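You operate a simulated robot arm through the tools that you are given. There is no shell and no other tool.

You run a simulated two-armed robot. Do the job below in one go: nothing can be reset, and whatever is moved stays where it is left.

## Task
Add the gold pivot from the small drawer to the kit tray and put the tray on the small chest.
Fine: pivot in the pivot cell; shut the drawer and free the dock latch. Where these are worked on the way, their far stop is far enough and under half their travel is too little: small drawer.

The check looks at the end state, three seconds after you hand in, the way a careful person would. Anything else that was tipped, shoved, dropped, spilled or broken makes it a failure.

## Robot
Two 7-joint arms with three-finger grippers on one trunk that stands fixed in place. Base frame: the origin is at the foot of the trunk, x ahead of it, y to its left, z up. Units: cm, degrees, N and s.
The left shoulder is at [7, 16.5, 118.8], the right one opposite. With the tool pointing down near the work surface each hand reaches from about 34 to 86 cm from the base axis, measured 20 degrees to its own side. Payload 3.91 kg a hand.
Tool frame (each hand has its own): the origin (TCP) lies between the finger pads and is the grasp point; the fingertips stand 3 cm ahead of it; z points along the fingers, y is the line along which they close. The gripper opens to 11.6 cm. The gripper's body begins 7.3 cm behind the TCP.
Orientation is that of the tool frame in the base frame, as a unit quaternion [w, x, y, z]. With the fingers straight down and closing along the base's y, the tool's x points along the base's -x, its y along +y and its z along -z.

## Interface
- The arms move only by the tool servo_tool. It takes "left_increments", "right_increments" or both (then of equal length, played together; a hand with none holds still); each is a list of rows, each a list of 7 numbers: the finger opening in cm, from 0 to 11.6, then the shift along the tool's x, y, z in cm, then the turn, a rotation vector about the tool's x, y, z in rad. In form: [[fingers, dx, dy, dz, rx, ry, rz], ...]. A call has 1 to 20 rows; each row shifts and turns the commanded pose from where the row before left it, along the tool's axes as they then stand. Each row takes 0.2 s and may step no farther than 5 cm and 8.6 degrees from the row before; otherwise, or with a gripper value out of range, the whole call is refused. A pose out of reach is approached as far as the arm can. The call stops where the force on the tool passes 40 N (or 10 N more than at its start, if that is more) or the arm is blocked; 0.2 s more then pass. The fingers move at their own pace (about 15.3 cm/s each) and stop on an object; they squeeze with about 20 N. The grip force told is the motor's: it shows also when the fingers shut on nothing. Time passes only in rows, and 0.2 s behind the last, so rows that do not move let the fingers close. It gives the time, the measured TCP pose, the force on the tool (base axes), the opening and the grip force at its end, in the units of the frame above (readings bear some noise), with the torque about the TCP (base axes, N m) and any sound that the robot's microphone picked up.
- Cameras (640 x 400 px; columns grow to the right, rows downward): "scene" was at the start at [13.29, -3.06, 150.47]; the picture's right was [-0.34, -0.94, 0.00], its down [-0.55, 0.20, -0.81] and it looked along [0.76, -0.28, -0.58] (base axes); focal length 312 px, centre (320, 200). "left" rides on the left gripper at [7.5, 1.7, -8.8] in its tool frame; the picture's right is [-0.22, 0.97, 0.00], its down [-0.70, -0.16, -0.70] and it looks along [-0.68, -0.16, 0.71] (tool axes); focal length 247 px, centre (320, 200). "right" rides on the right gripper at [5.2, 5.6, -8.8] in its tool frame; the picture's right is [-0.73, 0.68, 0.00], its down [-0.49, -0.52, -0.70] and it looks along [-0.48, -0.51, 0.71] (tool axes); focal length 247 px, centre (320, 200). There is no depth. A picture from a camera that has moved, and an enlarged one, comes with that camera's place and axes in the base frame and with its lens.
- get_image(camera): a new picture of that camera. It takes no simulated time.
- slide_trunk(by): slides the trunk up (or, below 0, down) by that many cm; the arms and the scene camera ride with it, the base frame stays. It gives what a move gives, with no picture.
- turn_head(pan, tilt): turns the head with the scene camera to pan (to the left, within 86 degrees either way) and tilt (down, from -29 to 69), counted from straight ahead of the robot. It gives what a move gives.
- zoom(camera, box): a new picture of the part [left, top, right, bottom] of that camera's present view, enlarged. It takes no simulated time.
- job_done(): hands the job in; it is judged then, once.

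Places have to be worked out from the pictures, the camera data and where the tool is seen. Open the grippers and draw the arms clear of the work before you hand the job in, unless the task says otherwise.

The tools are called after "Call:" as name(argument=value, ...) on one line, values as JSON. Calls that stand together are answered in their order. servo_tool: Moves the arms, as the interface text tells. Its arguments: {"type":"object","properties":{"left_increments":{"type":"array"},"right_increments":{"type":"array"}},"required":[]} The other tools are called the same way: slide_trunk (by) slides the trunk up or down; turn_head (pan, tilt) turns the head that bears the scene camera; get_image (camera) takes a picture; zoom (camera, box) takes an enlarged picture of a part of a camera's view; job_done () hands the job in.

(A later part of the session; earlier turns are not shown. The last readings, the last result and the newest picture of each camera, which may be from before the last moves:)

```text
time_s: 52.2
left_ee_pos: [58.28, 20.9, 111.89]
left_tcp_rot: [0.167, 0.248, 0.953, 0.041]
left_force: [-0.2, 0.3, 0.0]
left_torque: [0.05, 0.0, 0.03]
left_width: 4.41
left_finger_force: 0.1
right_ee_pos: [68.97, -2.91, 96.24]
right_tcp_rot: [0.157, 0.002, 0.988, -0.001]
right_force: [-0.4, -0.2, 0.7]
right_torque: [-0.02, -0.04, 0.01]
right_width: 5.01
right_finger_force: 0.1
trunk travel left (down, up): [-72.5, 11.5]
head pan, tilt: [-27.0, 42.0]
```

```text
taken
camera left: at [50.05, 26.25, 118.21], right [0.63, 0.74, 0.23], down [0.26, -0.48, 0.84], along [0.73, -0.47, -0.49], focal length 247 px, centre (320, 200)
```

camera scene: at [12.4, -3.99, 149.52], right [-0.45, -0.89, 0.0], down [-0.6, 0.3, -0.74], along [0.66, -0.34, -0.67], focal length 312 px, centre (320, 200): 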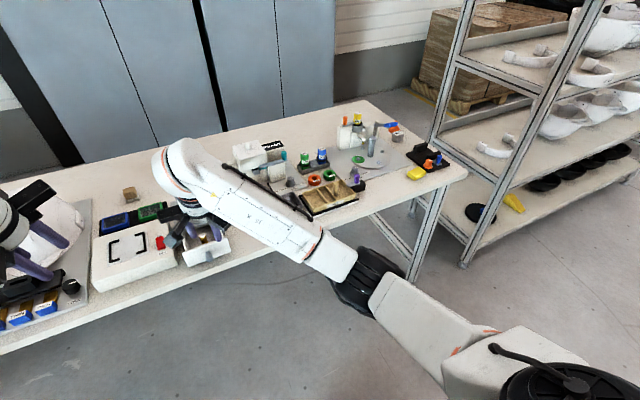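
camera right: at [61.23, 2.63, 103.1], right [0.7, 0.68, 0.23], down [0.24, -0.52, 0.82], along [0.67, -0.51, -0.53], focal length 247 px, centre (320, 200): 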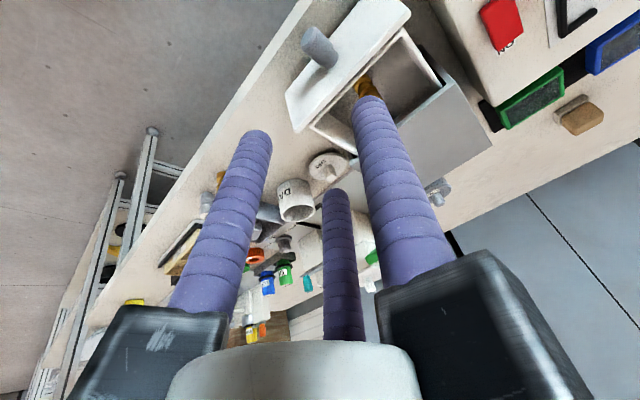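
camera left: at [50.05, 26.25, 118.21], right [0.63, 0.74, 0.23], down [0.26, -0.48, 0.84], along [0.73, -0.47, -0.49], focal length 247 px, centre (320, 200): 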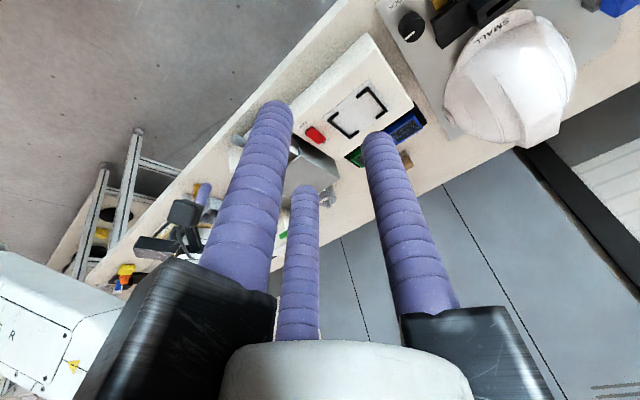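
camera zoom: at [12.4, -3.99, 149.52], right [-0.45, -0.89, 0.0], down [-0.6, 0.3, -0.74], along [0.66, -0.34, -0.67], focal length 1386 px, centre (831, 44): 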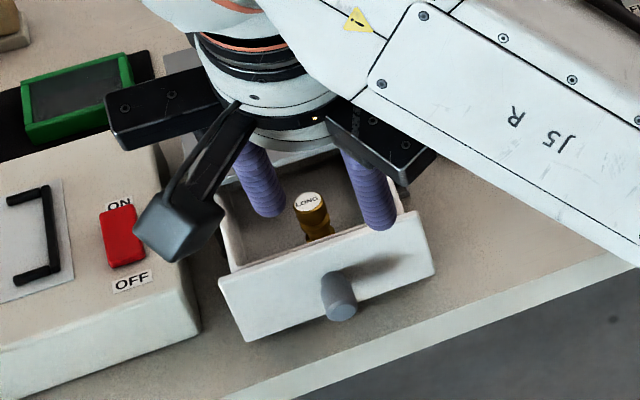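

From the right camera the pivot's base is at about (77.7, −0.9), matching the scene estimate (77.7, −1.1), top z≈85.4. I move to a pre-grasp point 8 cm back along the tool axis.

Call:
servo_tool(right_increments=[[3.2, -2.21, 0.95, 1.85, 0, 0, 0], [3.2, -2.21, 0.95, 1.85, 0, 0, 0], [3.2, 0, 0, 0, 0, 0, 0]])

Call:
zoom(camera="right", box=[220, 0, 480, 180])

Call:
zoom(camera="scene", box=[160, 190, 250, 280])

```text
time_s: 53.0
left_ee_pos: [58.47, 21.09, 111.9]
left_tcp_rot: [0.167, 0.247, 0.954, 0.042]
left_force: [-0.6, -0.2, -0.1]
left_torque: [0.05, 0.01, -0.03]
left_width: 4.4
left_finger_force: 0.0
right_ee_pos: [74.27, -1.16, 93.92]
right_tcp_rot: [0.157, 0.002, 0.988, 0.0]
right_force: [-0.1, 0.0, -0.4]
right_torque: [-0.01, -0.03, -0.02]
right_width: 3.21
right_finger_force: 0.1
trunk travel left (down, up): [-72.5, 11.5]
head pan, tilt: [-27.0, 42.0]
```

```text
2.22 times, centred on (350, 90) of right
camera zoom: at [66.63, 4.46, 100.72], right [0.7, 0.68, 0.23], down [0.24, -0.52, 0.82], along [0.67, -0.51, -0.53], focal length 549 px, centre (253, 444)
```

zoom: 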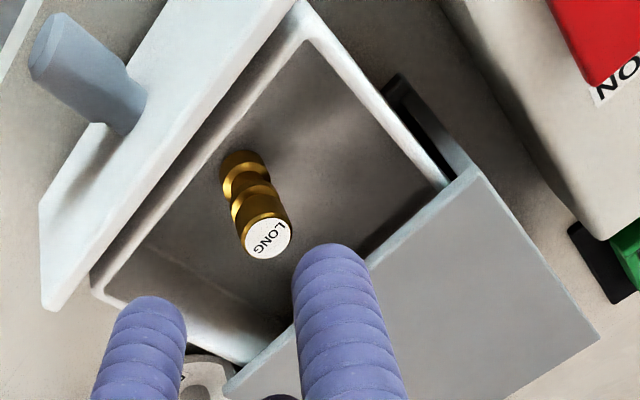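

```text
4.44 times, centred on (205, 235) of scene
camera zoom: at [12.42, -3.92, 149.51], right [-0.45, -0.89, 0.0], down [-0.6, 0.3, -0.74], along [0.66, -0.34, -0.67], focal length 1386 px, centre (831, 44)
```

zoom: 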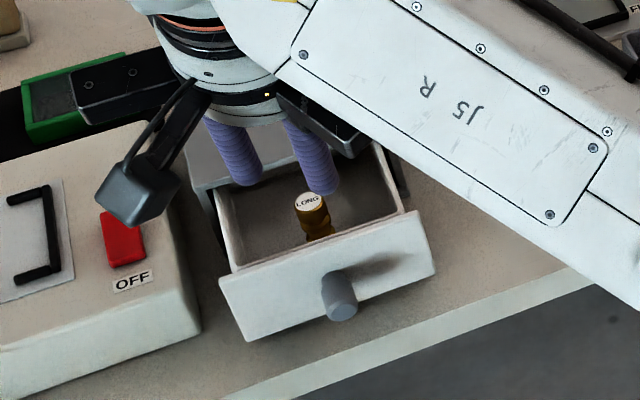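

Clear view: pivot axis at (77.75, −1.08), top z≈85.5, base 81. I advance along the tool axis two thirds of the way and check clearances.

Call:
servo_tool(right_increments=[[3.1, -0.08, 0.03, 2.59, 0, 0, 0], [3.1, -0.08, 0.03, 2.59, 0, 0, 0], [3.1, 0, 0, 0, 0, 0, 0]])

Call:
zoom(camera="right", box=[200, 60, 460, 240])

Call:
zoom(camera="scene", box=[160, 190, 250, 280])

```text
time_s: 53.8
left_ee_pos: [58.46, 21.15, 111.87]
left_tcp_rot: [0.167, 0.247, 0.954, 0.042]
left_force: [0.2, -0.2, -0.1]
left_torque: [0.04, 0.01, -0.02]
left_width: 4.42
left_finger_force: 0.1
right_ee_pos: [76.01, -1.06, 89.12]
right_tcp_rot: [0.156, 0.0, 0.988, 0.0]
right_force: [-0.4, 0.3, 0.1]
right_torque: [0.01, 0.03, 0.02]
right_width: 3.11
right_finger_force: 0.0
trunk travel left (down, up): [-72.5, 11.5]
head pan, tilt: [-27.0, 42.0]
```

```text
2.22 times, centred on (330, 150) of right
camera zoom: at [68.33, 4.56, 95.86], right [0.7, 0.68, 0.23], down [0.24, -0.52, 0.82], along [0.67, -0.51, -0.53], focal length 549 px, centre (298, 311)
```

zoom: 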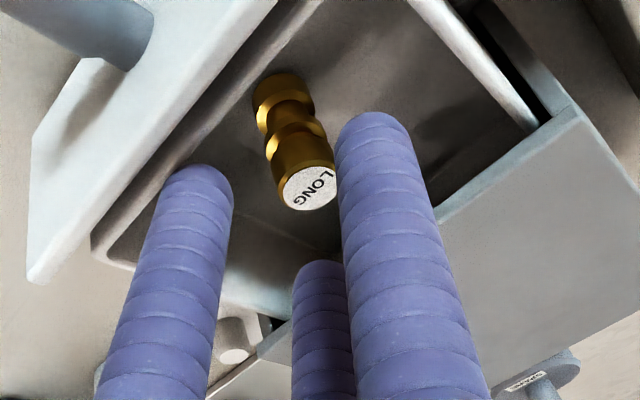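

```text
4.44 times, centred on (205, 235) of scene
camera zoom: at [12.46, -3.88, 149.51], right [-0.45, -0.89, 0.0], down [-0.6, 0.3, -0.74], along [0.66, -0.34, -0.67], focal length 1386 px, centre (831, 44)
```

zoom: 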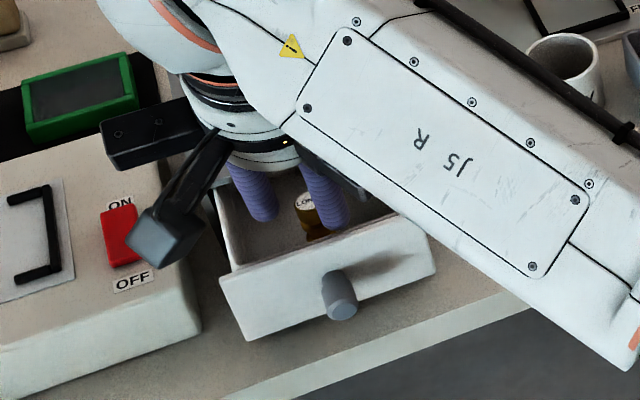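

The pivot is centred between the prongs. I take the last step down and close on it.

Call:
servo_tool(right_increments=[[3.1, -0.05, 0, 1.35, 0, 0, 0], [3.1, -0.05, 0, 1.3, 0, 0, 0], [3.1, 0, 0, 0, 0, 0, 0], [2.2, 0, 0, 0, 0, 0, 0], [1.4, 0, 0, 0, 0, 0, 0], [1.0, 0, 0, 0, 0, 0, 0], [1.0, 0, 0, 0, 0, 0, 0]])

Call:
zoom(camera="right", box=[200, 60, 460, 240])

Call:
zoom(camera="scene", box=[160, 190, 250, 280])

```text
time_s: 55.4
left_ee_pos: [58.54, 21.08, 111.92]
left_tcp_rot: [0.168, 0.247, 0.954, 0.041]
left_force: [-0.5, -0.5, 0.3]
left_torque: [0.01, 0.01, 0.02]
left_width: 4.4
left_finger_force: 0.1
right_ee_pos: [76.86, -1.12, 86.85]
right_tcp_rot: [0.155, -0.001, 0.988, 0.0]
right_force: [0.2, 0.4, 1.3]
right_torque: [-0.04, -0.04, -0.01]
right_width: 1.81
right_finger_force: 20.2
trunk travel left (down, up): [-72.5, 11.5]
head pan, tilt: [-27.0, 42.0]
```

```text
2.22 times, centred on (330, 150) of right
camera zoom: at [69.16, 4.51, 93.61], right [0.7, 0.68, 0.22], down [0.25, -0.52, 0.82], along [0.67, -0.51, -0.53], focal length 549 px, centre (298, 311)
```

zoom: 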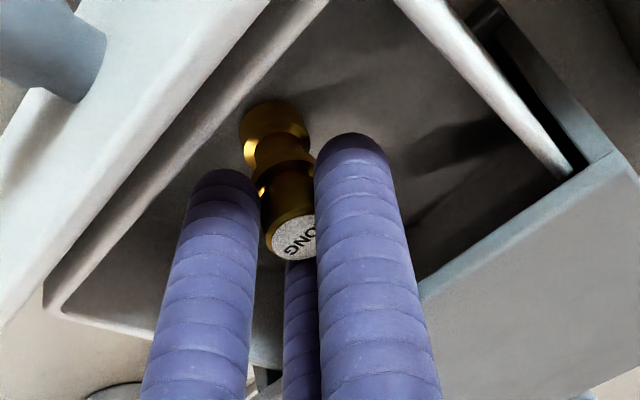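

```text
4.44 times, centred on (205, 235) of scene
camera zoom: at [12.47, -3.87, 149.51], right [-0.45, -0.89, 0.0], down [-0.6, 0.3, -0.74], along [0.66, -0.34, -0.67], focal length 1386 px, centre (831, 44)
```

zoom: 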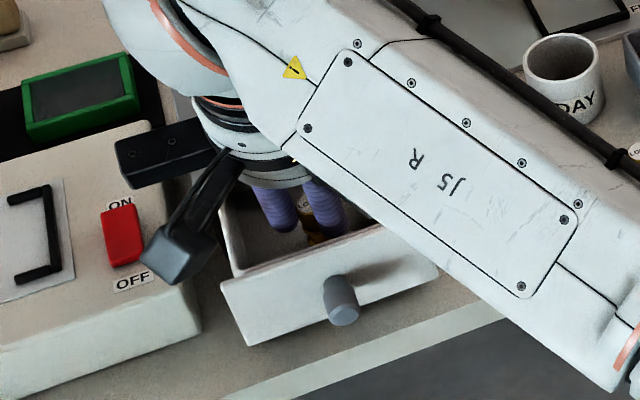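

The pivot is held (width 1.8, 20 N). I lift it back along the tool axis, first slowly, then check it is coming along.

Call:
servo_tool(right_increments=[[1.0, 0, 0, -1, 0, 0, 0], [1.0, 0, 0, -1, 0, 0, 0], [1.0, 0, 0, -2, 0, 0, 0], [1.0, 0, 0, -2, 0, 0, 0], [1.0, 0, 0, -2, 0, 0, 0], [1.0, 0, 0, 0, 0, 0, 0]])

Call:
zoom(camera="right", box=[200, 60, 460, 240])

Call:
get_image(camera="scene")

```text
time_s: 56.8
left_ee_pos: [58.5, 21.07, 111.91]
left_tcp_rot: [0.168, 0.247, 0.954, 0.042]
left_force: [0.3, -0.2, -0.3]
left_torque: [0.01, -0.01, -0.02]
left_width: 4.41
left_finger_force: 0.0
right_ee_pos: [74.35, -0.96, 94.25]
right_tcp_rot: [0.156, 0.0, 0.988, 0.0]
right_force: [0.1, 0.5, -0.2]
right_torque: [-0.01, 0.04, 0.0]
right_width: 1.77
right_finger_force: 19.8
trunk travel left (down, up): [-72.5, 11.5]
head pan, tilt: [-27.0, 42.0]
```

```text
2.22 times, centred on (330, 150) of right
camera zoom: at [66.65, 4.6, 101.04], right [0.7, 0.68, 0.23], down [0.25, -0.52, 0.82], along [0.67, -0.51, -0.53], focal length 549 px, centre (298, 311)
```

zoom: 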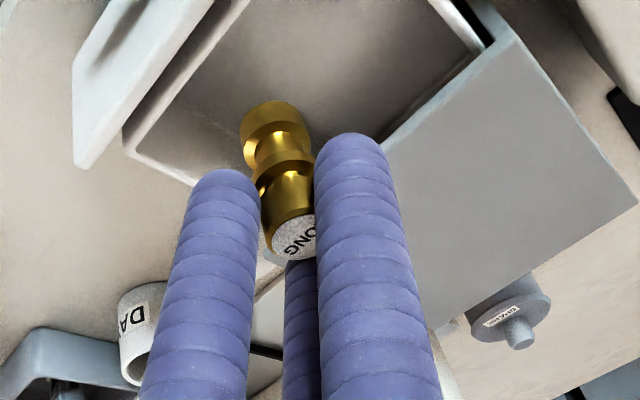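

```text
taken
camera scene: at [12.51, -3.87, 149.51], right [-0.45, -0.89, 0.0], down [-0.6, 0.3, -0.74], along [0.66, -0.34, -0.67], focal length 312 px, centre (320, 200)
```

scene: 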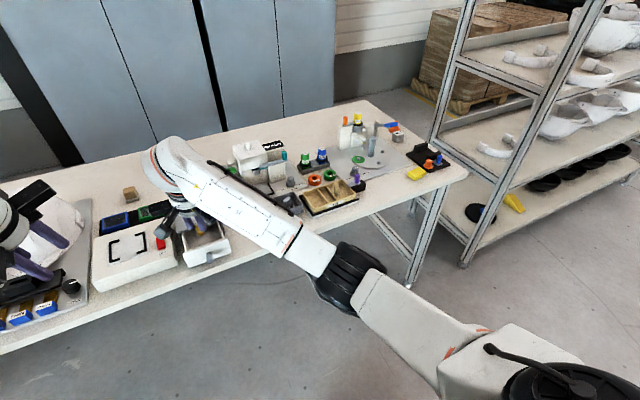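

The pivot hangs upright in the grip. I raise it to z≈101 and carry it sideways over to the tray at y≈−39.7.

Call:
servo_tool(right_increments=[[1.0, 0.04, 0, -3.69, 0, 0, 0], [1.0, 0.04, 0, -3.69, 0, 0, 0], [1.0, 0, -4.3, 0, 0, 0, 0], [1.0, 0, -4.3, 0, 0, 0, 0], [1.0, 0, -4.3, 0, 0, 0, 0], [1.0, 0, -4.3, 0, 0, 0, 0], [1.0, 0, -4.3, 0, 0, 0, 0], [1.0, 0, -4.3, 0, 0, 0, 0], [1.0, 0, -4.3, 0, 0, 0, 0], [1.0, 0, -4.3, 0, 0, 0, 0], [1.0, 0, -4.3, 0, 0, 0, 0], [1.0, 0, 0, 0, 0, 0, 0]])

Call:
get_image(camera="right")

Call:
get_image(camera="scene")

```text
time_s: 59.4
left_ee_pos: [58.46, 21.17, 111.9]
left_tcp_rot: [0.167, 0.247, 0.954, 0.04]
left_force: [-0.1, -0.2, 0.0]
left_torque: [-0.03, 0.0, -0.02]
left_width: 4.42
left_finger_force: 0.0
right_ee_pos: [71.98, -39.63, 101.06]
right_tcp_rot: [0.156, 0.001, 0.988, 0.0]
right_force: [-0.3, 1.0, -1.1]
right_torque: [-0.03, 0.05, 0.0]
right_width: 1.8
right_finger_force: 20.2
trunk travel left (down, up): [-72.5, 11.5]
head pan, tilt: [-27.0, 42.0]
```

```text
taken
camera right: at [64.32, -33.96, 107.87], right [0.7, 0.68, 0.23], down [0.25, -0.52, 0.82], along [0.67, -0.51, -0.53], focal length 247 px, centre (320, 200)
```

right: 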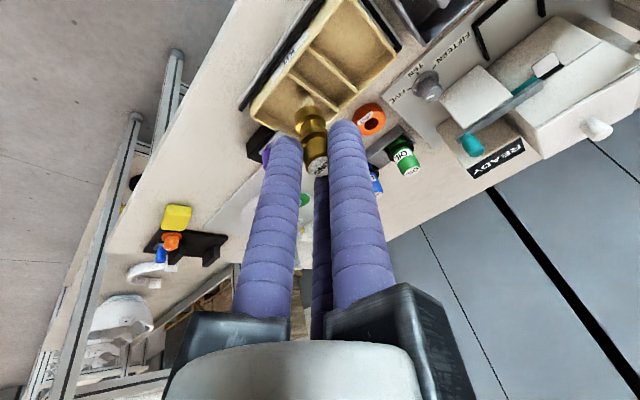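

```text
taken
camera scene: at [12.52, -3.79, 149.51], right [-0.45, -0.89, 0.0], down [-0.6, 0.3, -0.74], along [0.66, -0.34, -0.67], focal length 312 px, centre (320, 200)
```

scene: 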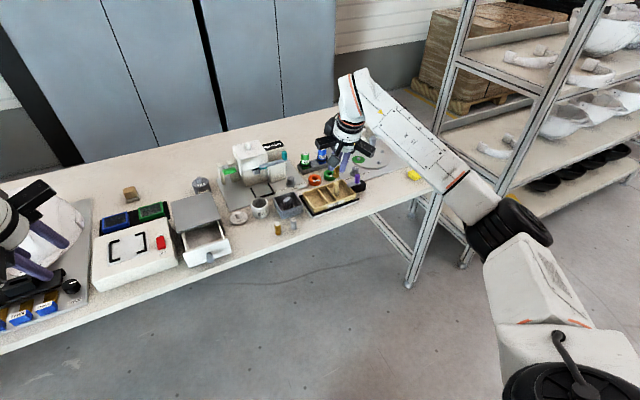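

All good: the pivot is over the tray area. I zoom in to locate the middle cell precisely relative to the pivot.

Call:
zoom(camera="right", box=[230, 0, 430, 180])

Call:
zoom(camera="scene", box=[285, 130, 385, 220])

```text
2.22 times, centred on (330, 90) of right
camera zoom: at [64.32, -33.96, 107.87], right [0.7, 0.68, 0.23], down [0.25, -0.52, 0.82], along [0.67, -0.51, -0.53], focal length 549 px, centre (298, 444)
```

zoom: 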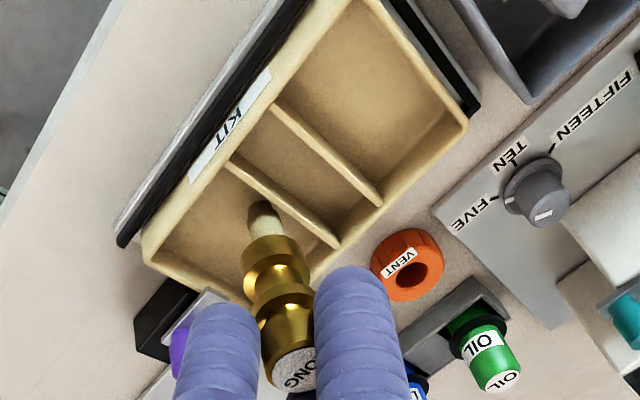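

```text
4.44 times, centred on (335, 175) of scene
camera zoom: at [12.52, -3.79, 149.51], right [-0.45, -0.89, 0.0], down [-0.6, 0.3, -0.74], along [0.66, -0.34, -0.67], focal length 1386 px, centre (253, 311)
```

zoom: 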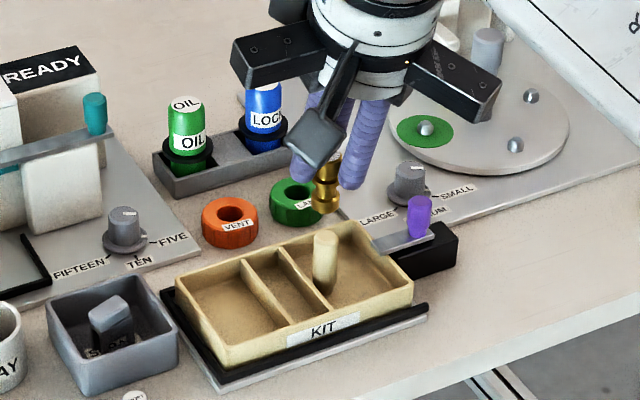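

The right camera puts the middle cell between y≈−41.6 and −38.8 (centre −40.2), x about 75–82. I bring the pivot to just above it (base about 2 cm over the rim) and check.

Call:
servo_tool(right_increments=[[1.0, -0.85, -0.2, 3.1, 0, 0, 0], [1.0, -0.85, -0.2, 3.1, 0, 0, 0], [1.0, -0.85, -0.2, 3.1, 0, 0, 0], [1.0, 0, 0, 0, 0, 0, 0]])

Call:
zoom(camera="right", box=[210, 20, 430, 220])

Call:
zoom(camera="scene", box=[285, 150, 375, 220])

```text
time_s: 60.4
left_ee_pos: [58.34, 21.0, 111.81]
left_tcp_rot: [0.168, 0.246, 0.954, 0.042]
left_force: [-0.7, -0.6, 0.2]
left_torque: [0.0, 0.0, 0.0]
left_width: 4.39
left_finger_force: 0.1
right_ee_pos: [77.33, -40.45, 93.17]
right_tcp_rot: [0.157, 0.002, 0.988, -0.001]
right_force: [-1.6, -0.2, -0.7]
right_torque: [0.0, 0.03, 0.0]
right_width: 1.79
right_finger_force: 20.2
trunk travel left (down, up): [-72.5, 11.5]
head pan, tilt: [-27.0, 42.0]
```

```text
2.00 times, centred on (320, 120) of right
camera zoom: at [69.59, -34.82, 100.01], right [0.7, 0.68, 0.23], down [0.24, -0.52, 0.82], along [0.67, -0.51, -0.53], focal length 494 px, centre (320, 360)
```

zoom: 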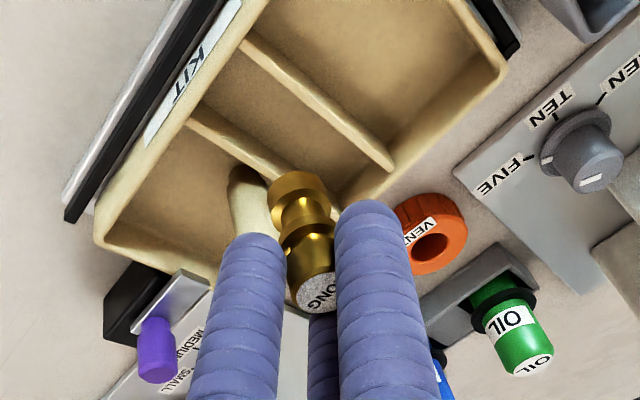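

```text
5.71 times, centred on (330, 185) of scene
camera zoom: at [12.44, -3.89, 149.51], right [-0.45, -0.89, 0.0], down [-0.6, 0.3, -0.74], along [0.66, -0.34, -0.67], focal length 1782 px, centre (263, 286)
```

zoom: 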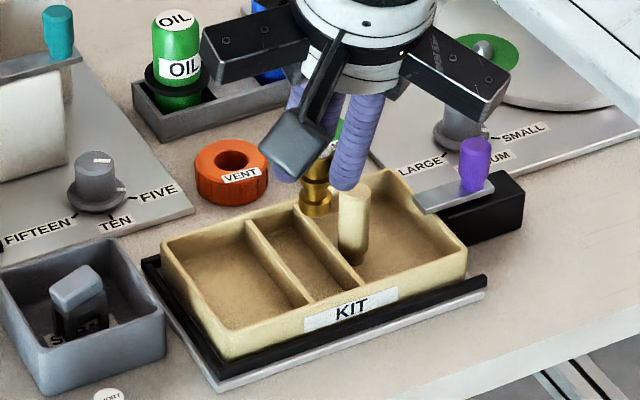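

Triangulating again from two right-hand views and the scene view, the tray rim is actually at z≈83 (tray x 75–84, y −48.7…−33.6), so the middle cell is centred at y≈−40.75. I shift there and lower until the pivot's base is just above the rim.

Call:
servo_tool(right_increments=[[1.0, 0.06, -0.17, 1.9, 0, 0, 0], [1.0, 0.06, -0.17, 1.9, 0, 0, 0], [1.0, 0, 0, 0, 0, 0, 0]])

Call:
zoom(camera="right", box=[210, 20, 430, 220])

Call:
zoom(camera="scene", box=[290, 155, 370, 215])

```text
time_s: 61.2
left_ee_pos: [58.42, 20.96, 111.85]
left_tcp_rot: [0.167, 0.247, 0.954, 0.041]
left_force: [0.1, -0.1, 0.8]
left_torque: [-0.03, -0.03, -0.02]
left_width: 4.4
left_finger_force: 0.0
right_ee_pos: [78.42, -40.61, 89.63]
right_tcp_rot: [0.156, 0.001, 0.988, 0.0]
right_force: [-0.3, -0.5, -0.6]
right_torque: [-0.01, -0.01, 0.01]
right_width: 1.8
right_finger_force: 19.6
trunk travel left (down, up): [-72.5, 11.5]
head pan, tilt: [-27.0, 42.0]
```

```text
2.00 times, centred on (320, 120) of right
camera zoom: at [70.77, -35.12, 96.37], right [0.7, 0.68, 0.23], down [0.24, -0.52, 0.82], along [0.67, -0.51, -0.53], focal length 494 px, centre (320, 360)
```

zoom: 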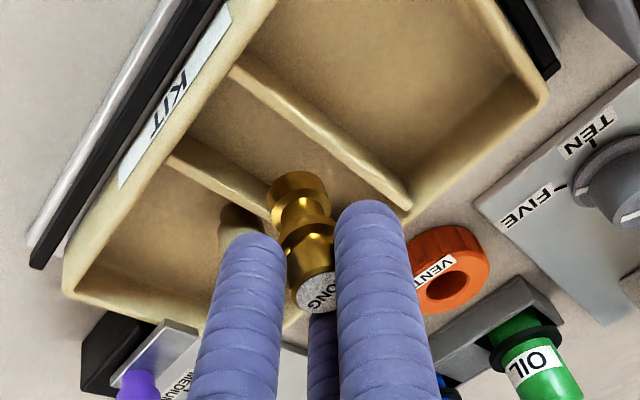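

```text
6.67 times, centred on (330, 185) of scene
camera zoom: at [12.45, -3.88, 149.51], right [-0.45, -0.89, 0.0], down [-0.6, 0.3, -0.74], along [0.66, -0.34, -0.67], focal length 2079 px, centre (253, 300)
```

zoom: 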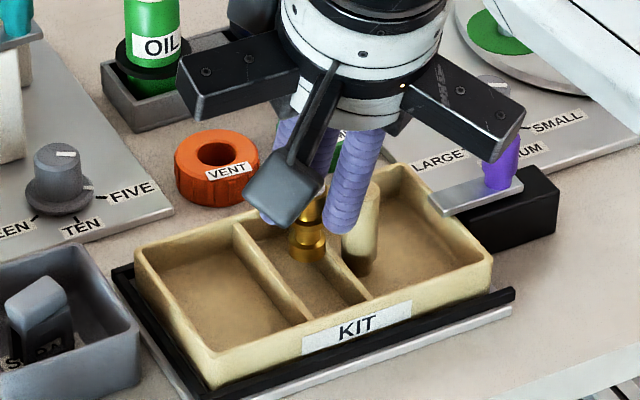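

The pivot's base is inside the outline of the middle cell (pivot y −40.6, cell centre −40.77). I shift −0.15 and lower it about 2 cm into the cell.

Call:
servo_tool(right_increments=[[1.0, 0.2, -0.15, 0.62, 0, 0, 0], [1.0, 0.2, 0, 0.62, 0, 0, 0], [1.0, 0.15, 0, 0.45, 0, 0, 0], [1.0, 0, 0, 0, 0, 0, 0]])

Call:
zoom(camera="right", box=[210, 20, 430, 220])

Call:
zoom(camera="scene", box=[290, 155, 370, 215])

```text
time_s: 62.2
left_ee_pos: [58.42, 21.03, 111.81]
left_tcp_rot: [0.168, 0.246, 0.954, 0.042]
left_force: [-0.2, -0.7, -0.1]
left_torque: [-0.03, -0.01, 0.0]
left_width: 4.43
left_finger_force: 0.1
right_ee_pos: [78.45, -40.85, 87.89]
right_tcp_rot: [0.155, 0.002, 0.988, -0.001]
right_force: [0.3, -0.3, -0.1]
right_torque: [0.05, 0.01, -0.02]
right_width: 1.78
right_finger_force: 19.6
trunk travel left (down, up): [-72.5, 11.5]
head pan, tilt: [-27.0, 42.0]
```

```text
2.00 times, centred on (320, 120) of right
camera zoom: at [70.75, -35.26, 94.65], right [0.7, 0.68, 0.23], down [0.24, -0.52, 0.82], along [0.67, -0.51, -0.53], focal length 494 px, centre (320, 360)
```

zoom: 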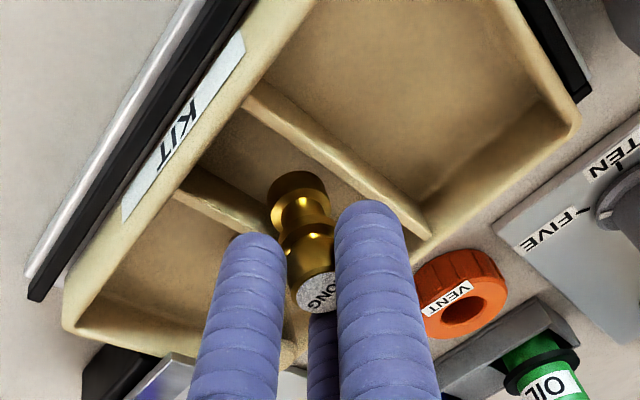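

```text
6.67 times, centred on (330, 185) of scene
camera zoom: at [12.48, -3.89, 149.51], right [-0.45, -0.89, 0.0], down [-0.6, 0.3, -0.74], along [0.66, -0.34, -0.67], focal length 2079 px, centre (253, 300)
```

zoom: 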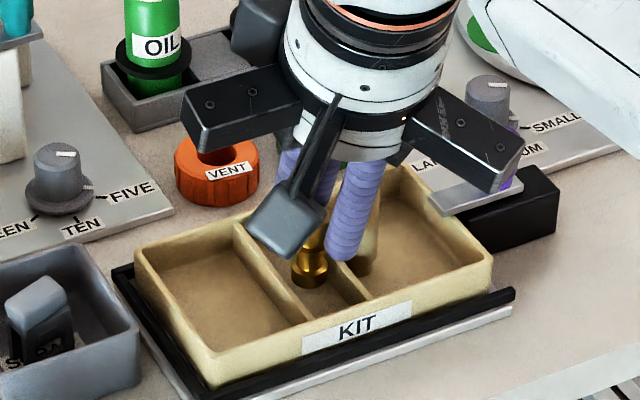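

The pivot is in the middle cell, base about 0.5 cm off the floor. I lower in tiny steps to feel the floor.

Call:
servo_tool(right_increments=[[1.0, 0.093, 0, 0.285, 0, 0, 0], [1.0, 0, 0, 0, 0, 0, 0]])

Call:
servo_tool(right_increments=[[1.0, 0.093, 0, 0.285, 0, 0, 0], [1.0, 0, 0, 0, 0, 0, 0]])

```text
time_s: 62.8
left_ee_pos: [58.45, 20.95, 111.75]
left_tcp_rot: [0.167, 0.247, 0.954, 0.042]
left_force: [0.3, -1.0, 0.4]
left_torque: [0.01, 0.0, -0.01]
left_width: 4.39
left_finger_force: 0.0
right_ee_pos: [78.4, -40.93, 87.42]
right_tcp_rot: [0.157, 0.002, 0.988, -0.001]
right_force: [-0.2, -0.1, 0.8]
right_torque: [0.03, -0.01, -0.03]
right_width: 1.8
right_finger_force: 19.9
trunk travel left (down, up): [-72.5, 11.5]
head pan, tilt: [-27.0, 42.0]
```

```text
time_s: 63.4
left_ee_pos: [58.49, 21.02, 111.87]
left_tcp_rot: [0.167, 0.246, 0.954, 0.041]
left_force: [0.6, 0.1, 0.5]
left_torque: [0.0, 0.0, -0.01]
left_width: 4.39
left_finger_force: 0.0
right_ee_pos: [78.37, -40.7, 87.2]
right_tcp_rot: [0.157, 0.001, 0.988, 0.0]
right_force: [-0.3, -0.2, -0.5]
right_torque: [-0.03, 0.0, 0.0]
right_width: 1.8
right_finger_force: 20.0
trunk travel left (down, up): [-72.5, 11.5]
head pan, tilt: [-27.0, 42.0]
```

No contact yet (base ≈81.35). I continue in small steps.

Call:
servo_tool(right_increments=[[1.0, 0.077, 0, 0.238, 0, 0, 0], [1.0, 0, 0, 0, 0, 0, 0]])

Call:
servo_tool(right_increments=[[1.0, 0.077, 0, 0.238, 0, 0, 0], [1.0, 0, 0, 0, 0, 0, 0]])

Call:
zoom(camera="scene", box=[300, 165, 360, 210])

```text
time_s: 64.0
left_ee_pos: [58.49, 21.13, 111.87]
left_tcp_rot: [0.166, 0.247, 0.954, 0.042]
left_force: [-0.5, 1.1, 0.5]
left_torque: [0.01, 0.02, -0.01]
left_width: 4.39
left_finger_force: 0.0
right_ee_pos: [78.48, -40.86, 87.03]
right_tcp_rot: [0.157, 0.001, 0.988, -0.001]
right_force: [-0.1, 0.5, -0.3]
right_torque: [0.03, 0.04, 0.04]
right_width: 1.77
right_finger_force: 19.8
trunk travel left (down, up): [-72.5, 11.5]
head pan, tilt: [-27.0, 42.0]
```

```text
time_s: 64.6
left_ee_pos: [58.37, 20.97, 111.84]
left_tcp_rot: [0.168, 0.247, 0.953, 0.041]
left_force: [0.6, 0.2, -0.2]
left_torque: [0.01, -0.03, 0.01]
left_width: 4.4
left_finger_force: 0.1
right_ee_pos: [78.33, -40.9, 86.8]
right_tcp_rot: [0.156, 0.001, 0.988, 0.0]
right_force: [-0.5, -0.5, -0.3]
right_torque: [0.0, -0.02, 0.02]
right_width: 1.79
right_finger_force: 19.5
trunk travel left (down, up): [-72.5, 11.5]
head pan, tilt: [-27.0, 42.0]
```

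```text
8.89 times, centred on (330, 188) of scene
camera zoom: at [12.49, -3.89, 149.51], right [-0.45, -0.89, 0.0], down [-0.6, 0.3, -0.74], along [0.66, -0.34, -0.67], focal length 2772 px, centre (231, 311)
```

zoom: 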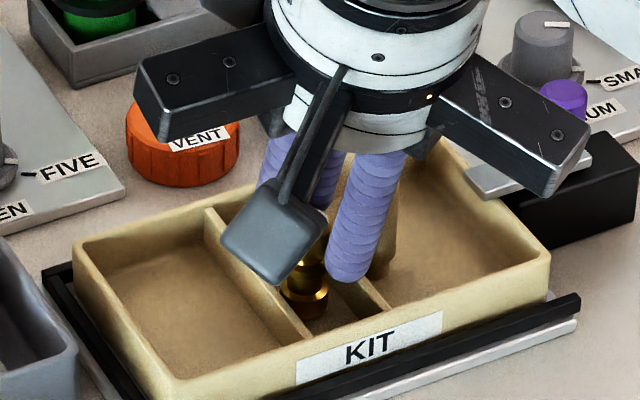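

Still free; the base looks just above the floor. One more small step, then release.

Call:
servo_tool(right_increments=[[1.0, 0.077, 0, 0.238, 0, 0, 0], [1.0, 0, 0, 0, 0, 0, 0]])

Call:
zoom(camera="right", box=[210, 20, 430, 220])

```text
time_s: 65.2
left_ee_pos: [58.47, 21.09, 111.86]
left_tcp_rot: [0.168, 0.247, 0.953, 0.041]
left_force: [-0.1, 0.5, -0.1]
left_torque: [-0.02, 0.02, -0.03]
left_width: 4.42
left_finger_force: 0.0
right_ee_pos: [78.34, -40.75, 86.7]
right_tcp_rot: [0.157, 0.0, 0.988, 0.0]
right_force: [1.0, 0.0, 4.1]
right_torque: [-0.02, -0.08, 0.01]
right_width: 1.78
right_finger_force: 19.9
trunk travel left (down, up): [-72.5, 11.5]
head pan, tilt: [-27.0, 42.0]
```

```text
2.00 times, centred on (320, 120) of right
camera zoom: at [70.66, -35.21, 93.42], right [0.7, 0.68, 0.23], down [0.24, -0.52, 0.82], along [0.67, -0.51, -0.53], focal length 494 px, centre (320, 360)
```

zoom: 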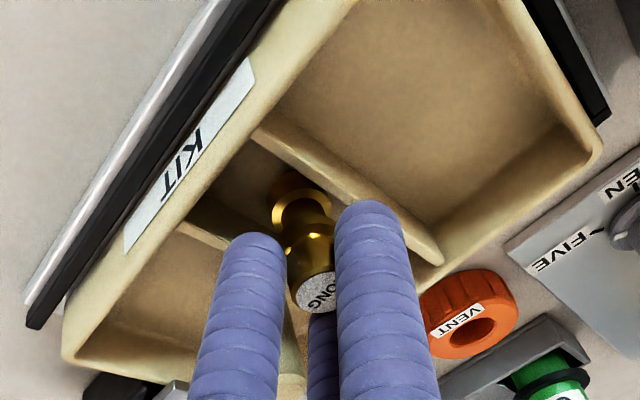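

Contact with the floor (4 N). I open the fingers gently to 3.0 and rise straight up.

Call:
servo_tool(right_increments=[[2.2, 0, 0, 0, 0, 0, 0], [3.0, 0, 0, 0, 0, 0, 0], [3.0, 0, 0, 0, 0, 0, 0], [3.0, -0.155, 0, -0.476, 0, 0, 0], [3.0, -0.309, 0, -0.951, 0, 0, 0], [3.0, -0.618, 0, -1.902, 0, 0, 0], [3.0, -0.93, 0, -2.85, 0, 0, 0], [3.0, -0.93, 0, -2.85, 0, 0, 0], [3.0, 0, 0, 0, 0, 0, 0]])

Call:
zoom(camera="right", box=[200, 0, 440, 200])

Call:
zoom(camera="scene", box=[290, 155, 370, 215])

```text
time_s: 67.2
left_ee_pos: [58.47, 21.06, 111.81]
left_tcp_rot: [0.167, 0.247, 0.954, 0.041]
left_force: [0.5, 0.0, 0.2]
left_torque: [0.01, 0.01, 0.02]
left_width: 4.41
left_finger_force: 0.1
right_ee_pos: [78.28, -40.74, 95.87]
right_tcp_rot: [0.157, 0.001, 0.988, 0.0]
right_force: [-0.1, 0.5, -1.4]
right_torque: [-0.02, -0.02, 0.0]
right_width: 3.02
right_finger_force: 0.0
trunk travel left (down, up): [-72.5, 11.5]
head pan, tilt: [-27.0, 42.0]
```

```text
2.00 times, centred on (320, 100) of right
camera zoom: at [70.53, -35.16, 102.75], right [0.7, 0.68, 0.23], down [0.25, -0.52, 0.82], along [0.67, -0.51, -0.53], focal length 494 px, centre (320, 400)
```

zoom: 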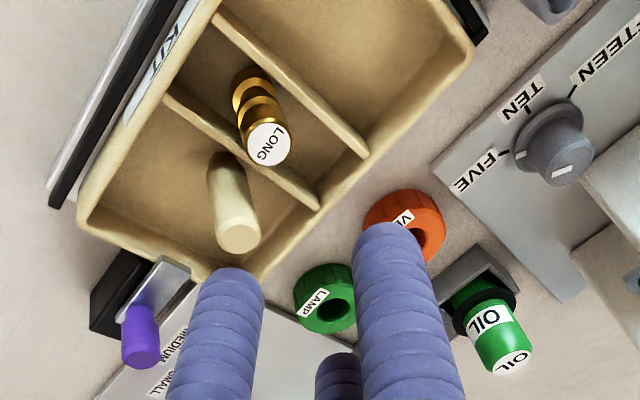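

```text
6.67 times, centred on (330, 185) of scene
camera zoom: at [12.53, -3.92, 149.5], right [-0.45, -0.89, 0.0], down [-0.6, 0.3, -0.74], along [0.66, -0.34, -0.67], focal length 2079 px, centre (253, 300)
```

zoom: 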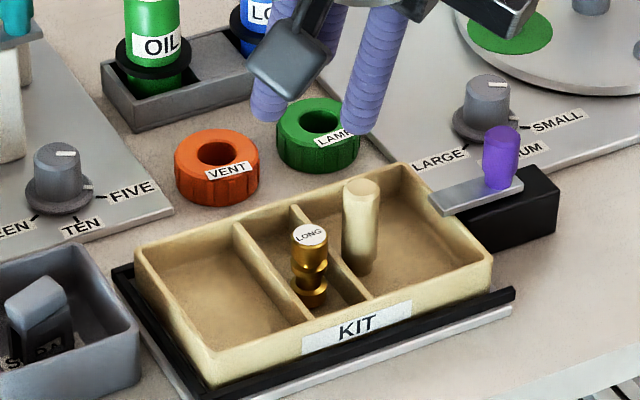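

The gold pivot stands upright in the middle cell. Next I shut the drawer with the left hand by re-gripping its knob; I bring the left hand down in front of it.

Call:
servo_tool(left_increments=[[3.8, -1.224, -2.926, 2.904, 0, 0, 0], [3.8, -1.224, -2.926, 2.904, 0, 0, 0], [3.8, -1.224, -2.926, 2.904, 0, 0, 0], [3.8, -1.224, -2.926, 2.904, 0, 0, 0], [3.8, -1.224, -2.926, 2.904, 0, 0, 0], [3.8, -1.224, -2.926, 2.904, 0, 0, 0], [3.8, -1.224, -2.926, 2.904, 0, 0, 0], [3.8, 0.47, -0.24, 3.69, 0, 0, 0], [3.8, 0.47, -0.24, 3.69, 0, 0, 0], [3.8, 0, 0, 0, 0, 0, 0]])

Call:
get_image(camera="left")

Call:
turn_head(pan=-10, tilt=42)

Call:
get_image(camera="scene")

```text
time_s: 69.4
left_ee_pos: [65.07, -0.56, 85.6]
left_tcp_rot: [0.17, 0.231, 0.957, 0.03]
left_force: [0.1, -0.5, 0.1]
left_torque: [-0.02, -0.02, 0.01]
left_width: 3.79
left_finger_force: 0.1
right_ee_pos: [78.13, -40.8, 95.88]
right_tcp_rot: [0.156, 0.001, 0.988, -0.001]
right_force: [0.4, 0.4, 0.7]
right_torque: [-0.01, -0.03, -0.01]
right_width: 2.99
right_finger_force: 0.1
trunk travel left (down, up): [-72.5, 11.5]
head pan, tilt: [-27.0, 42.0]
```

```text
taken
camera left: at [56.54, 4.68, 91.82], right [0.61, 0.77, 0.2], down [0.27, -0.44, 0.85], along [0.74, -0.46, -0.48], focal length 247 px, centre (320, 200)
```

left: 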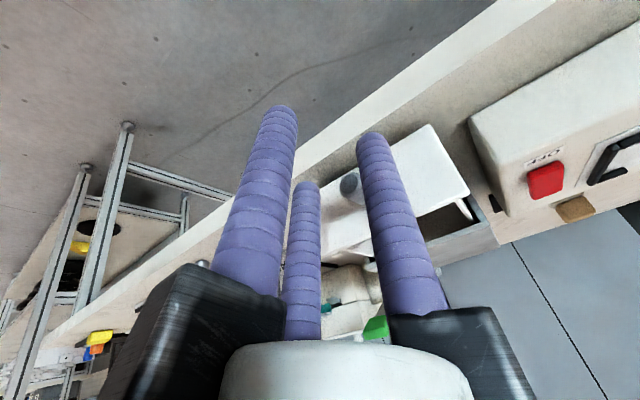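

```text
time_s: 70.2
left_ee_pos: [65.08, -0.17, 85.37]
left_tcp_rot: [0.168, 0.231, 0.958, 0.033]
left_force: [-0.8, 0.2, -0.2]
left_torque: [0.02, -0.01, 0.01]
left_width: 3.79
left_finger_force: 0.2
right_ee_pos: [78.18, -40.51, 96.0]
right_tcp_rot: [0.157, 0.001, 0.988, 0.0]
right_force: [-0.3, -0.3, -0.2]
right_torque: [0.01, -0.02, -0.01]
right_width: 2.99
right_finger_force: 0.1
trunk travel left (down, up): [-72.5, 11.5]
head pan, tilt: [-10.0, 42.0]
```

```text
taken
camera scene: at [13.29, -1.56, 149.51], right [-0.17, -0.98, 0.0], down [-0.66, 0.12, -0.74], along [0.73, -0.13, -0.67], focal length 312 px, centre (320, 200)
```

scene: 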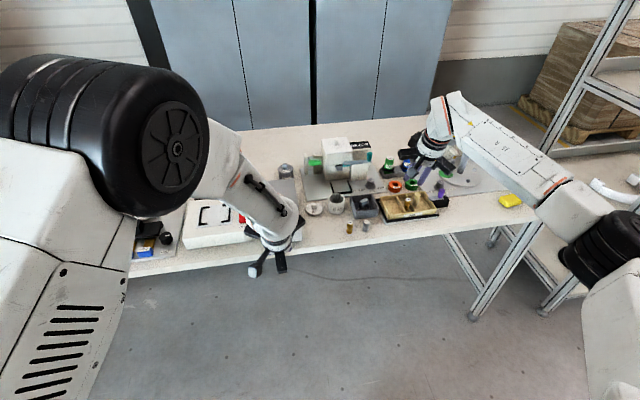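

The knob tip is at about (70.2, −1.15). I advance to straddle the knob as before.

Call:
servo_tool(left_increments=[[3.8, -1.29, 0.44, 0.7, 0, 0, 0], [3.8, -1.29, 0.44, 0.7, 0, 0, 0], [3.8, -1.0, 0.34, 0.55, 0, 0, 0], [3.8, 0, 0, 0, 0, 0, 0]])

Call:
zoom(camera="left", box=[200, 60, 480, 300])

```text
time_s: 71.2
left_ee_pos: [68.71, -1.54, 84.44]
left_tcp_rot: [0.167, 0.245, 0.954, 0.041]
left_force: [0.0, 0.4, 0.4]
left_torque: [-0.01, 0.01, -0.02]
left_width: 3.8
left_finger_force: 0.0
right_ee_pos: [78.14, -40.76, 95.83]
right_tcp_rot: [0.157, 0.0, 0.988, 0.0]
right_force: [0.1, 0.1, -0.4]
right_torque: [0.0, -0.03, -0.02]
right_width: 3.0
right_finger_force: 0.0
trunk travel left (down, up): [-72.5, 11.5]
head pan, tilt: [-10.0, 42.0]
```

```text
1.67 times, centred on (340, 180) of left
camera zoom: at [60.37, 3.79, 90.73], right [0.62, 0.75, 0.22], down [0.27, -0.47, 0.84], along [0.73, -0.47, -0.49], focal length 412 px, centre (287, 233)
```

zoom: 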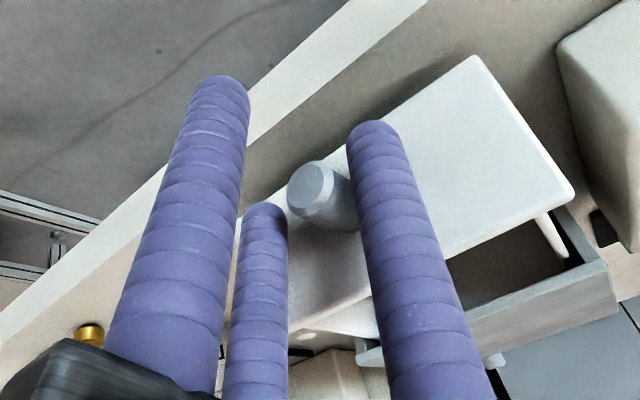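

The knob sits between the prongs, nearer the +y one; I shift 0.5 cm in +y, 0.8 forward, and close on it.

Call:
servo_tool(left_increments=[[3.8, -0.476, 0.835, 0.08, 0, 0, 0], [3.8, 0, 0, 0, 0, 0, 0], [2.5, 0, 0, 0, 0, 0, 0], [1.2, 0, 0, 0, 0, 0, 0], [0.5, 0, 0, 0, 0, 0, 0], [0.5, 0, 0, 0, 0, 0, 0]])

Call:
zoom(camera="left", box=[200, 60, 480, 300])

```text
time_s: 72.6
left_ee_pos: [69.39, -1.07, 84.66]
left_tcp_rot: [0.166, 0.247, 0.954, 0.041]
left_force: [-0.3, 16.6, -3.5]
left_torque: [0.21, -0.09, 0.21]
left_width: 2.21
left_finger_force: 45.3
right_ee_pos: [78.23, -40.37, 96.06]
right_tcp_rot: [0.156, 0.001, 0.988, -0.001]
right_force: [0.1, -0.5, -0.1]
right_torque: [-0.03, -0.01, -0.01]
right_width: 3.0
right_finger_force: 0.0
trunk travel left (down, up): [-72.5, 11.5]
head pan, tilt: [-10.0, 42.0]
```

```text
1.67 times, centred on (340, 180) of left
camera zoom: at [61.06, 4.24, 90.92], right [0.63, 0.74, 0.22], down [0.26, -0.47, 0.84], along [0.73, -0.47, -0.49], focal length 412 px, centre (287, 233)
```

zoom: 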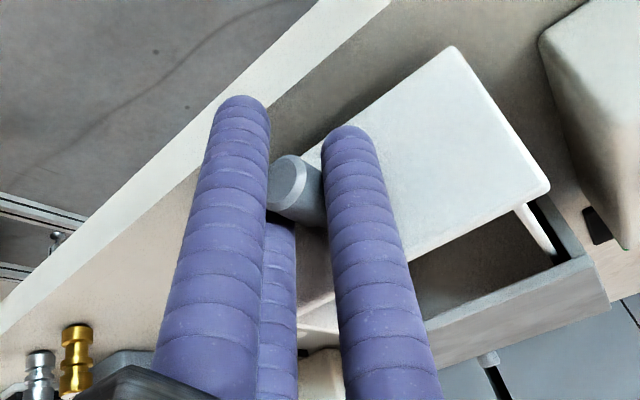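

Gripped again. I push the drawer in along +x in 1 cm rows, easing off the side load first.

Call:
servo_tool(left_increments=[[0.5, -0.73, 0.63, 0.339, 0, 0, 0], [0.5, -0.8236, 0.4576, 0.339, 0, 0, 0], [0.5, -0.8236, 0.4576, 0.339, 0, 0, 0], [0.5, -0.8236, 0.4576, 0.339, 0, 0, 0], [0.5, 0, 0, 0, 0, 0, 0]])

Call:
servo_tool(left_increments=[[0.5, -0.8236, 0.4576, 0.339, 0, 0, 0], [0.5, -0.8236, 0.4576, 0.339, 0, 0, 0], [0.5, 0, 0, 0, 0, 0, 0]])

Call:
zoom(camera="left", box=[200, 60, 480, 300])

```text
time_s: 73.8
left_ee_pos: [73.5, -0.99, 84.59]
left_tcp_rot: [0.167, 0.247, 0.954, 0.042]
left_force: [-0.8, 11.2, -7.4]
left_torque: [0.12, 0.12, 0.09]
left_width: 2.22
left_finger_force: 45.6
right_ee_pos: [78.25, -40.56, 95.95]
right_tcp_rot: [0.156, 0.0, 0.988, 0.0]
right_force: [0.3, 0.6, -0.3]
right_torque: [0.0, 0.01, -0.01]
right_width: 2.99
right_finger_force: 0.1
trunk travel left (down, up): [-72.5, 11.5]
head pan, tilt: [-10.0, 42.0]
```

```text
time_s: 74.6
left_ee_pos: [75.54, -0.93, 84.61]
left_tcp_rot: [0.167, 0.247, 0.954, 0.041]
left_force: [0.5, 9.2, -8.5]
left_torque: [0.08, 0.26, 0.07]
left_width: 2.21
left_finger_force: 44.9
right_ee_pos: [78.21, -40.67, 96.04]
right_tcp_rot: [0.155, 0.0, 0.988, 0.0]
right_force: [0.5, -0.3, 0.1]
right_torque: [-0.01, 0.0, 0.0]
right_width: 3.0
right_finger_force: 0.2
trunk travel left (down, up): [-72.5, 11.5]
head pan, tilt: [-10.0, 42.0]
```

```text
1.67 times, centred on (340, 180) of left
camera zoom: at [67.15, 4.26, 90.92], right [0.63, 0.74, 0.22], down [0.26, -0.47, 0.84], along [0.73, -0.47, -0.49], focal length 412 px, centre (287, 233)
```

zoom: 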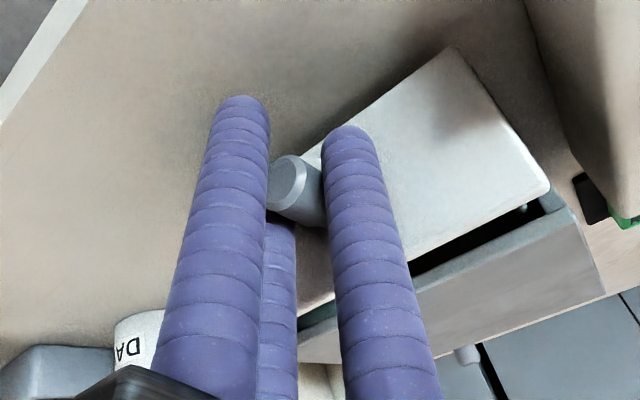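

About 1.7 cm left. I push the rest in small steps, watching for the closing stop.

Call:
servo_tool(left_increments=[[0.5, -0.8236, 0.4576, 0.339, 0, 0, 0], [0.5, -0.25, 0.137, 0.102, 0, 0, 0], [0.5, 0, 0, 0, 0, 0, 0]])

Call:
servo_tool(left_increments=[[0.5, -0.165, 0.092, 0.068, 0, 0, 0], [0.5, -0.165, 0.092, 0.068, 0, 0, 0], [0.5, 0, 0, 0, 0, 0, 0]])

Call:
zoom(camera="left", box=[200, 60, 480, 300])

```text
time_s: 75.4
left_ee_pos: [76.76, -1.05, 84.64]
left_tcp_rot: [0.166, 0.247, 0.954, 0.041]
left_force: [-0.7, 7.9, -10.0]
left_torque: [0.04, 0.36, 0.1]
left_width: 2.23
left_finger_force: 45.0
right_ee_pos: [78.35, -40.8, 95.82]
right_tcp_rot: [0.156, 0.002, 0.988, -0.001]
right_force: [-0.7, -0.1, -0.6]
right_torque: [0.01, 0.01, -0.02]
right_width: 3.01
right_finger_force: 0.1
trunk travel left (down, up): [-72.5, 11.5]
head pan, tilt: [-10.0, 42.0]
```

```text
time_s: 76.2
left_ee_pos: [77.09, -0.92, 84.62]
left_tcp_rot: [0.167, 0.247, 0.954, 0.041]
left_force: [-10.3, 9.0, -10.8]
left_torque: [0.09, 0.47, 0.11]
left_width: 2.21
left_finger_force: 45.1
right_ee_pos: [78.15, -40.55, 96.02]
right_tcp_rot: [0.157, 0.001, 0.988, 0.0]
right_force: [0.9, 1.1, 0.3]
right_torque: [-0.01, 0.02, 0.01]
right_width: 2.99
right_finger_force: 0.1
trunk travel left (down, up): [-72.5, 11.5]
head pan, tilt: [-10.0, 42.0]
```

```text
1.67 times, centred on (340, 180) of left
camera zoom: at [68.78, 4.26, 90.94], right [0.63, 0.74, 0.22], down [0.26, -0.47, 0.84], along [0.73, -0.47, -0.49], focal length 412 px, centre (287, 233)
```

zoom: 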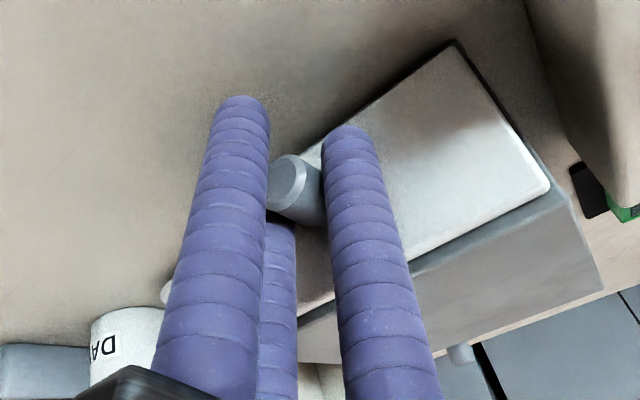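

The drawer is shut (10 N stop, panel flush). I open the fingers and withdraw the left hand up and back, then to the side.

Call:
servo_tool(left_increments=[[4.4, 0, 0, 0, 0, 0, 0], [4.4, 0, 0, 0, 0, 0, 0], [4.4, 0.25, -0.14, -1.5, 0, 0, 0], [4.4, 0.25, -0.14, -2, 0, 0, 0], [4.4, 0, 0, -4, 0, 0, 0], [4.4, 0, 0, -4, 0, 0, 0], [4.4, 1.89, 3.09, -2.3, 0, 0, 0], [4.4, 1.89, 3.09, -2.3, 0, 0, 0], [4.4, 1.89, 3.09, -2.3, 0, 0, 0], [4.4, 1.89, 3.09, -2.3, 0, 0, 0], [4.4, 1.89, 3.09, -2.3, 0, 0, 0], [4.4, 1.89, 3.09, -2.3, 0, 0, 0], [4.4, 0, 0, 0, 0, 0, 0]])

Call:
get_image(camera="scene")

Call:
zoom(camera="scene", box=[240, 170, 320, 230])

```text
time_s: 79.0
left_ee_pos: [67.26, 20.63, 107.81]
left_tcp_rot: [0.167, 0.248, 0.953, 0.043]
left_force: [1.2, -0.7, 0.3]
left_torque: [-0.03, -0.02, 0.03]
left_width: 4.41
left_finger_force: 0.0
right_ee_pos: [78.32, -40.77, 95.87]
right_tcp_rot: [0.157, 0.002, 0.988, 0.001]
right_force: [-0.2, -0.7, 0.9]
right_torque: [0.06, -0.01, -0.01]
right_width: 3.03
right_finger_force: 0.0
trunk travel left (down, up): [-72.5, 11.5]
head pan, tilt: [-10.0, 42.0]
```

```text
taken
camera scene: at [13.35, -1.65, 149.5], right [-0.17, -0.98, 0.0], down [-0.66, 0.12, -0.74], along [0.73, -0.13, -0.67], focal length 312 px, centre (320, 200)
```

scene: 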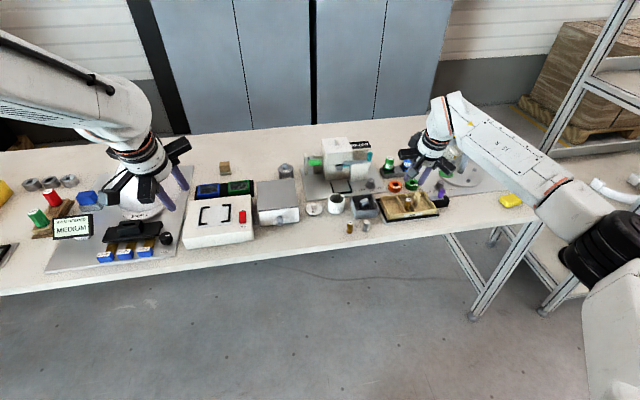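

```text
6.67 times, centred on (280, 200) of scene
camera zoom: at [13.35, -1.65, 149.5], right [-0.17, -0.98, 0.0], down [-0.66, 0.12, -0.74], along [0.73, -0.13, -0.67], focal length 2079 px, centre (587, 200)
```

zoom: 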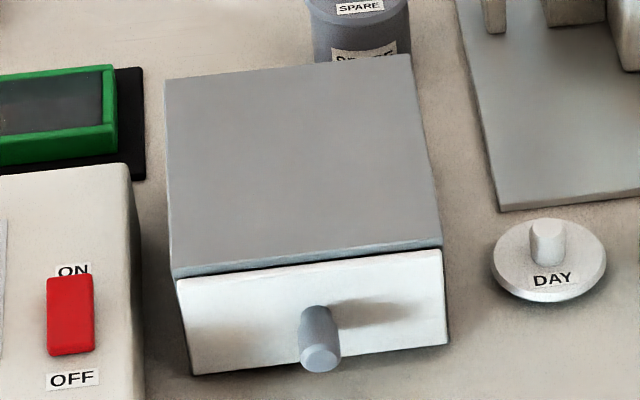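

The drawer is closed exactly as at the start. For the far latch and tray I want the shoulders level with the wrists, so I first raise/retract both hands, then lower the trunk by 10 cm.

Call:
servo_tool(right_increments=[[3.0, 1.0, 0, -4, 0, 0, 0], [3.0, 1.0, 0, -4, 0, 0, 0], [3.0, 2.0, 0, -4, 0, 0, 0], [3.0, 3, 0, -3, 0, 0, 0], [3.0, 0, 0, 0, 0, 0, 0]], left_increments=[[4.4, 3, -1.5, -2, 0, 0, 0], [4.4, 3, -1.5, -2, 0, 0, 0], [4.4, 3, -1.5, -2, 0, 0, 0], [4.4, 0, 0, 0, 0, 0, 0], [4.4, 0, 0, 0, 0, 0, 0]])

Call:
get_image(camera="scene")

```text
time_s: 80.2
left_ee_pos: [55.77, 21.37, 110.14]
left_tcp_rot: [0.167, 0.247, 0.954, 0.041]
left_force: [-0.4, 0.2, 1.1]
left_torque: [-0.02, 0.01, 0.0]
left_width: 4.39
left_finger_force: 0.0
right_ee_pos: [67.0, -40.97, 108.02]
right_tcp_rot: [0.155, 0.002, 0.988, -0.001]
right_force: [0.2, -0.1, -0.4]
right_torque: [-0.01, 0.03, 0.04]
right_width: 3.0
right_finger_force: 0.0
trunk travel left (down, up): [-72.5, 11.5]
head pan, tilt: [-10.0, 42.0]
```

```text
taken
camera scene: at [13.42, -1.51, 149.49], right [-0.17, -0.98, 0.0], down [-0.66, 0.12, -0.74], along [0.73, -0.13, -0.67], focal length 312 px, centre (320, 200)
```

scene: 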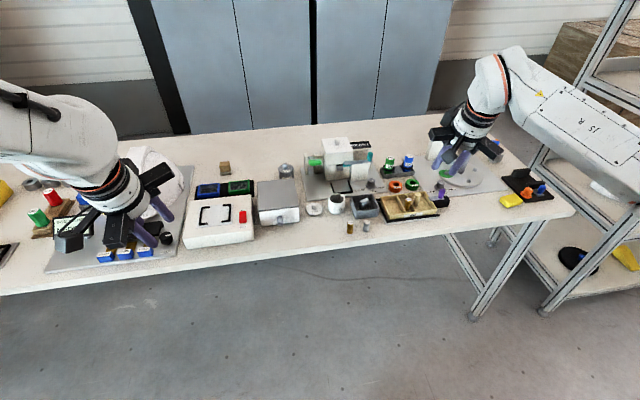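

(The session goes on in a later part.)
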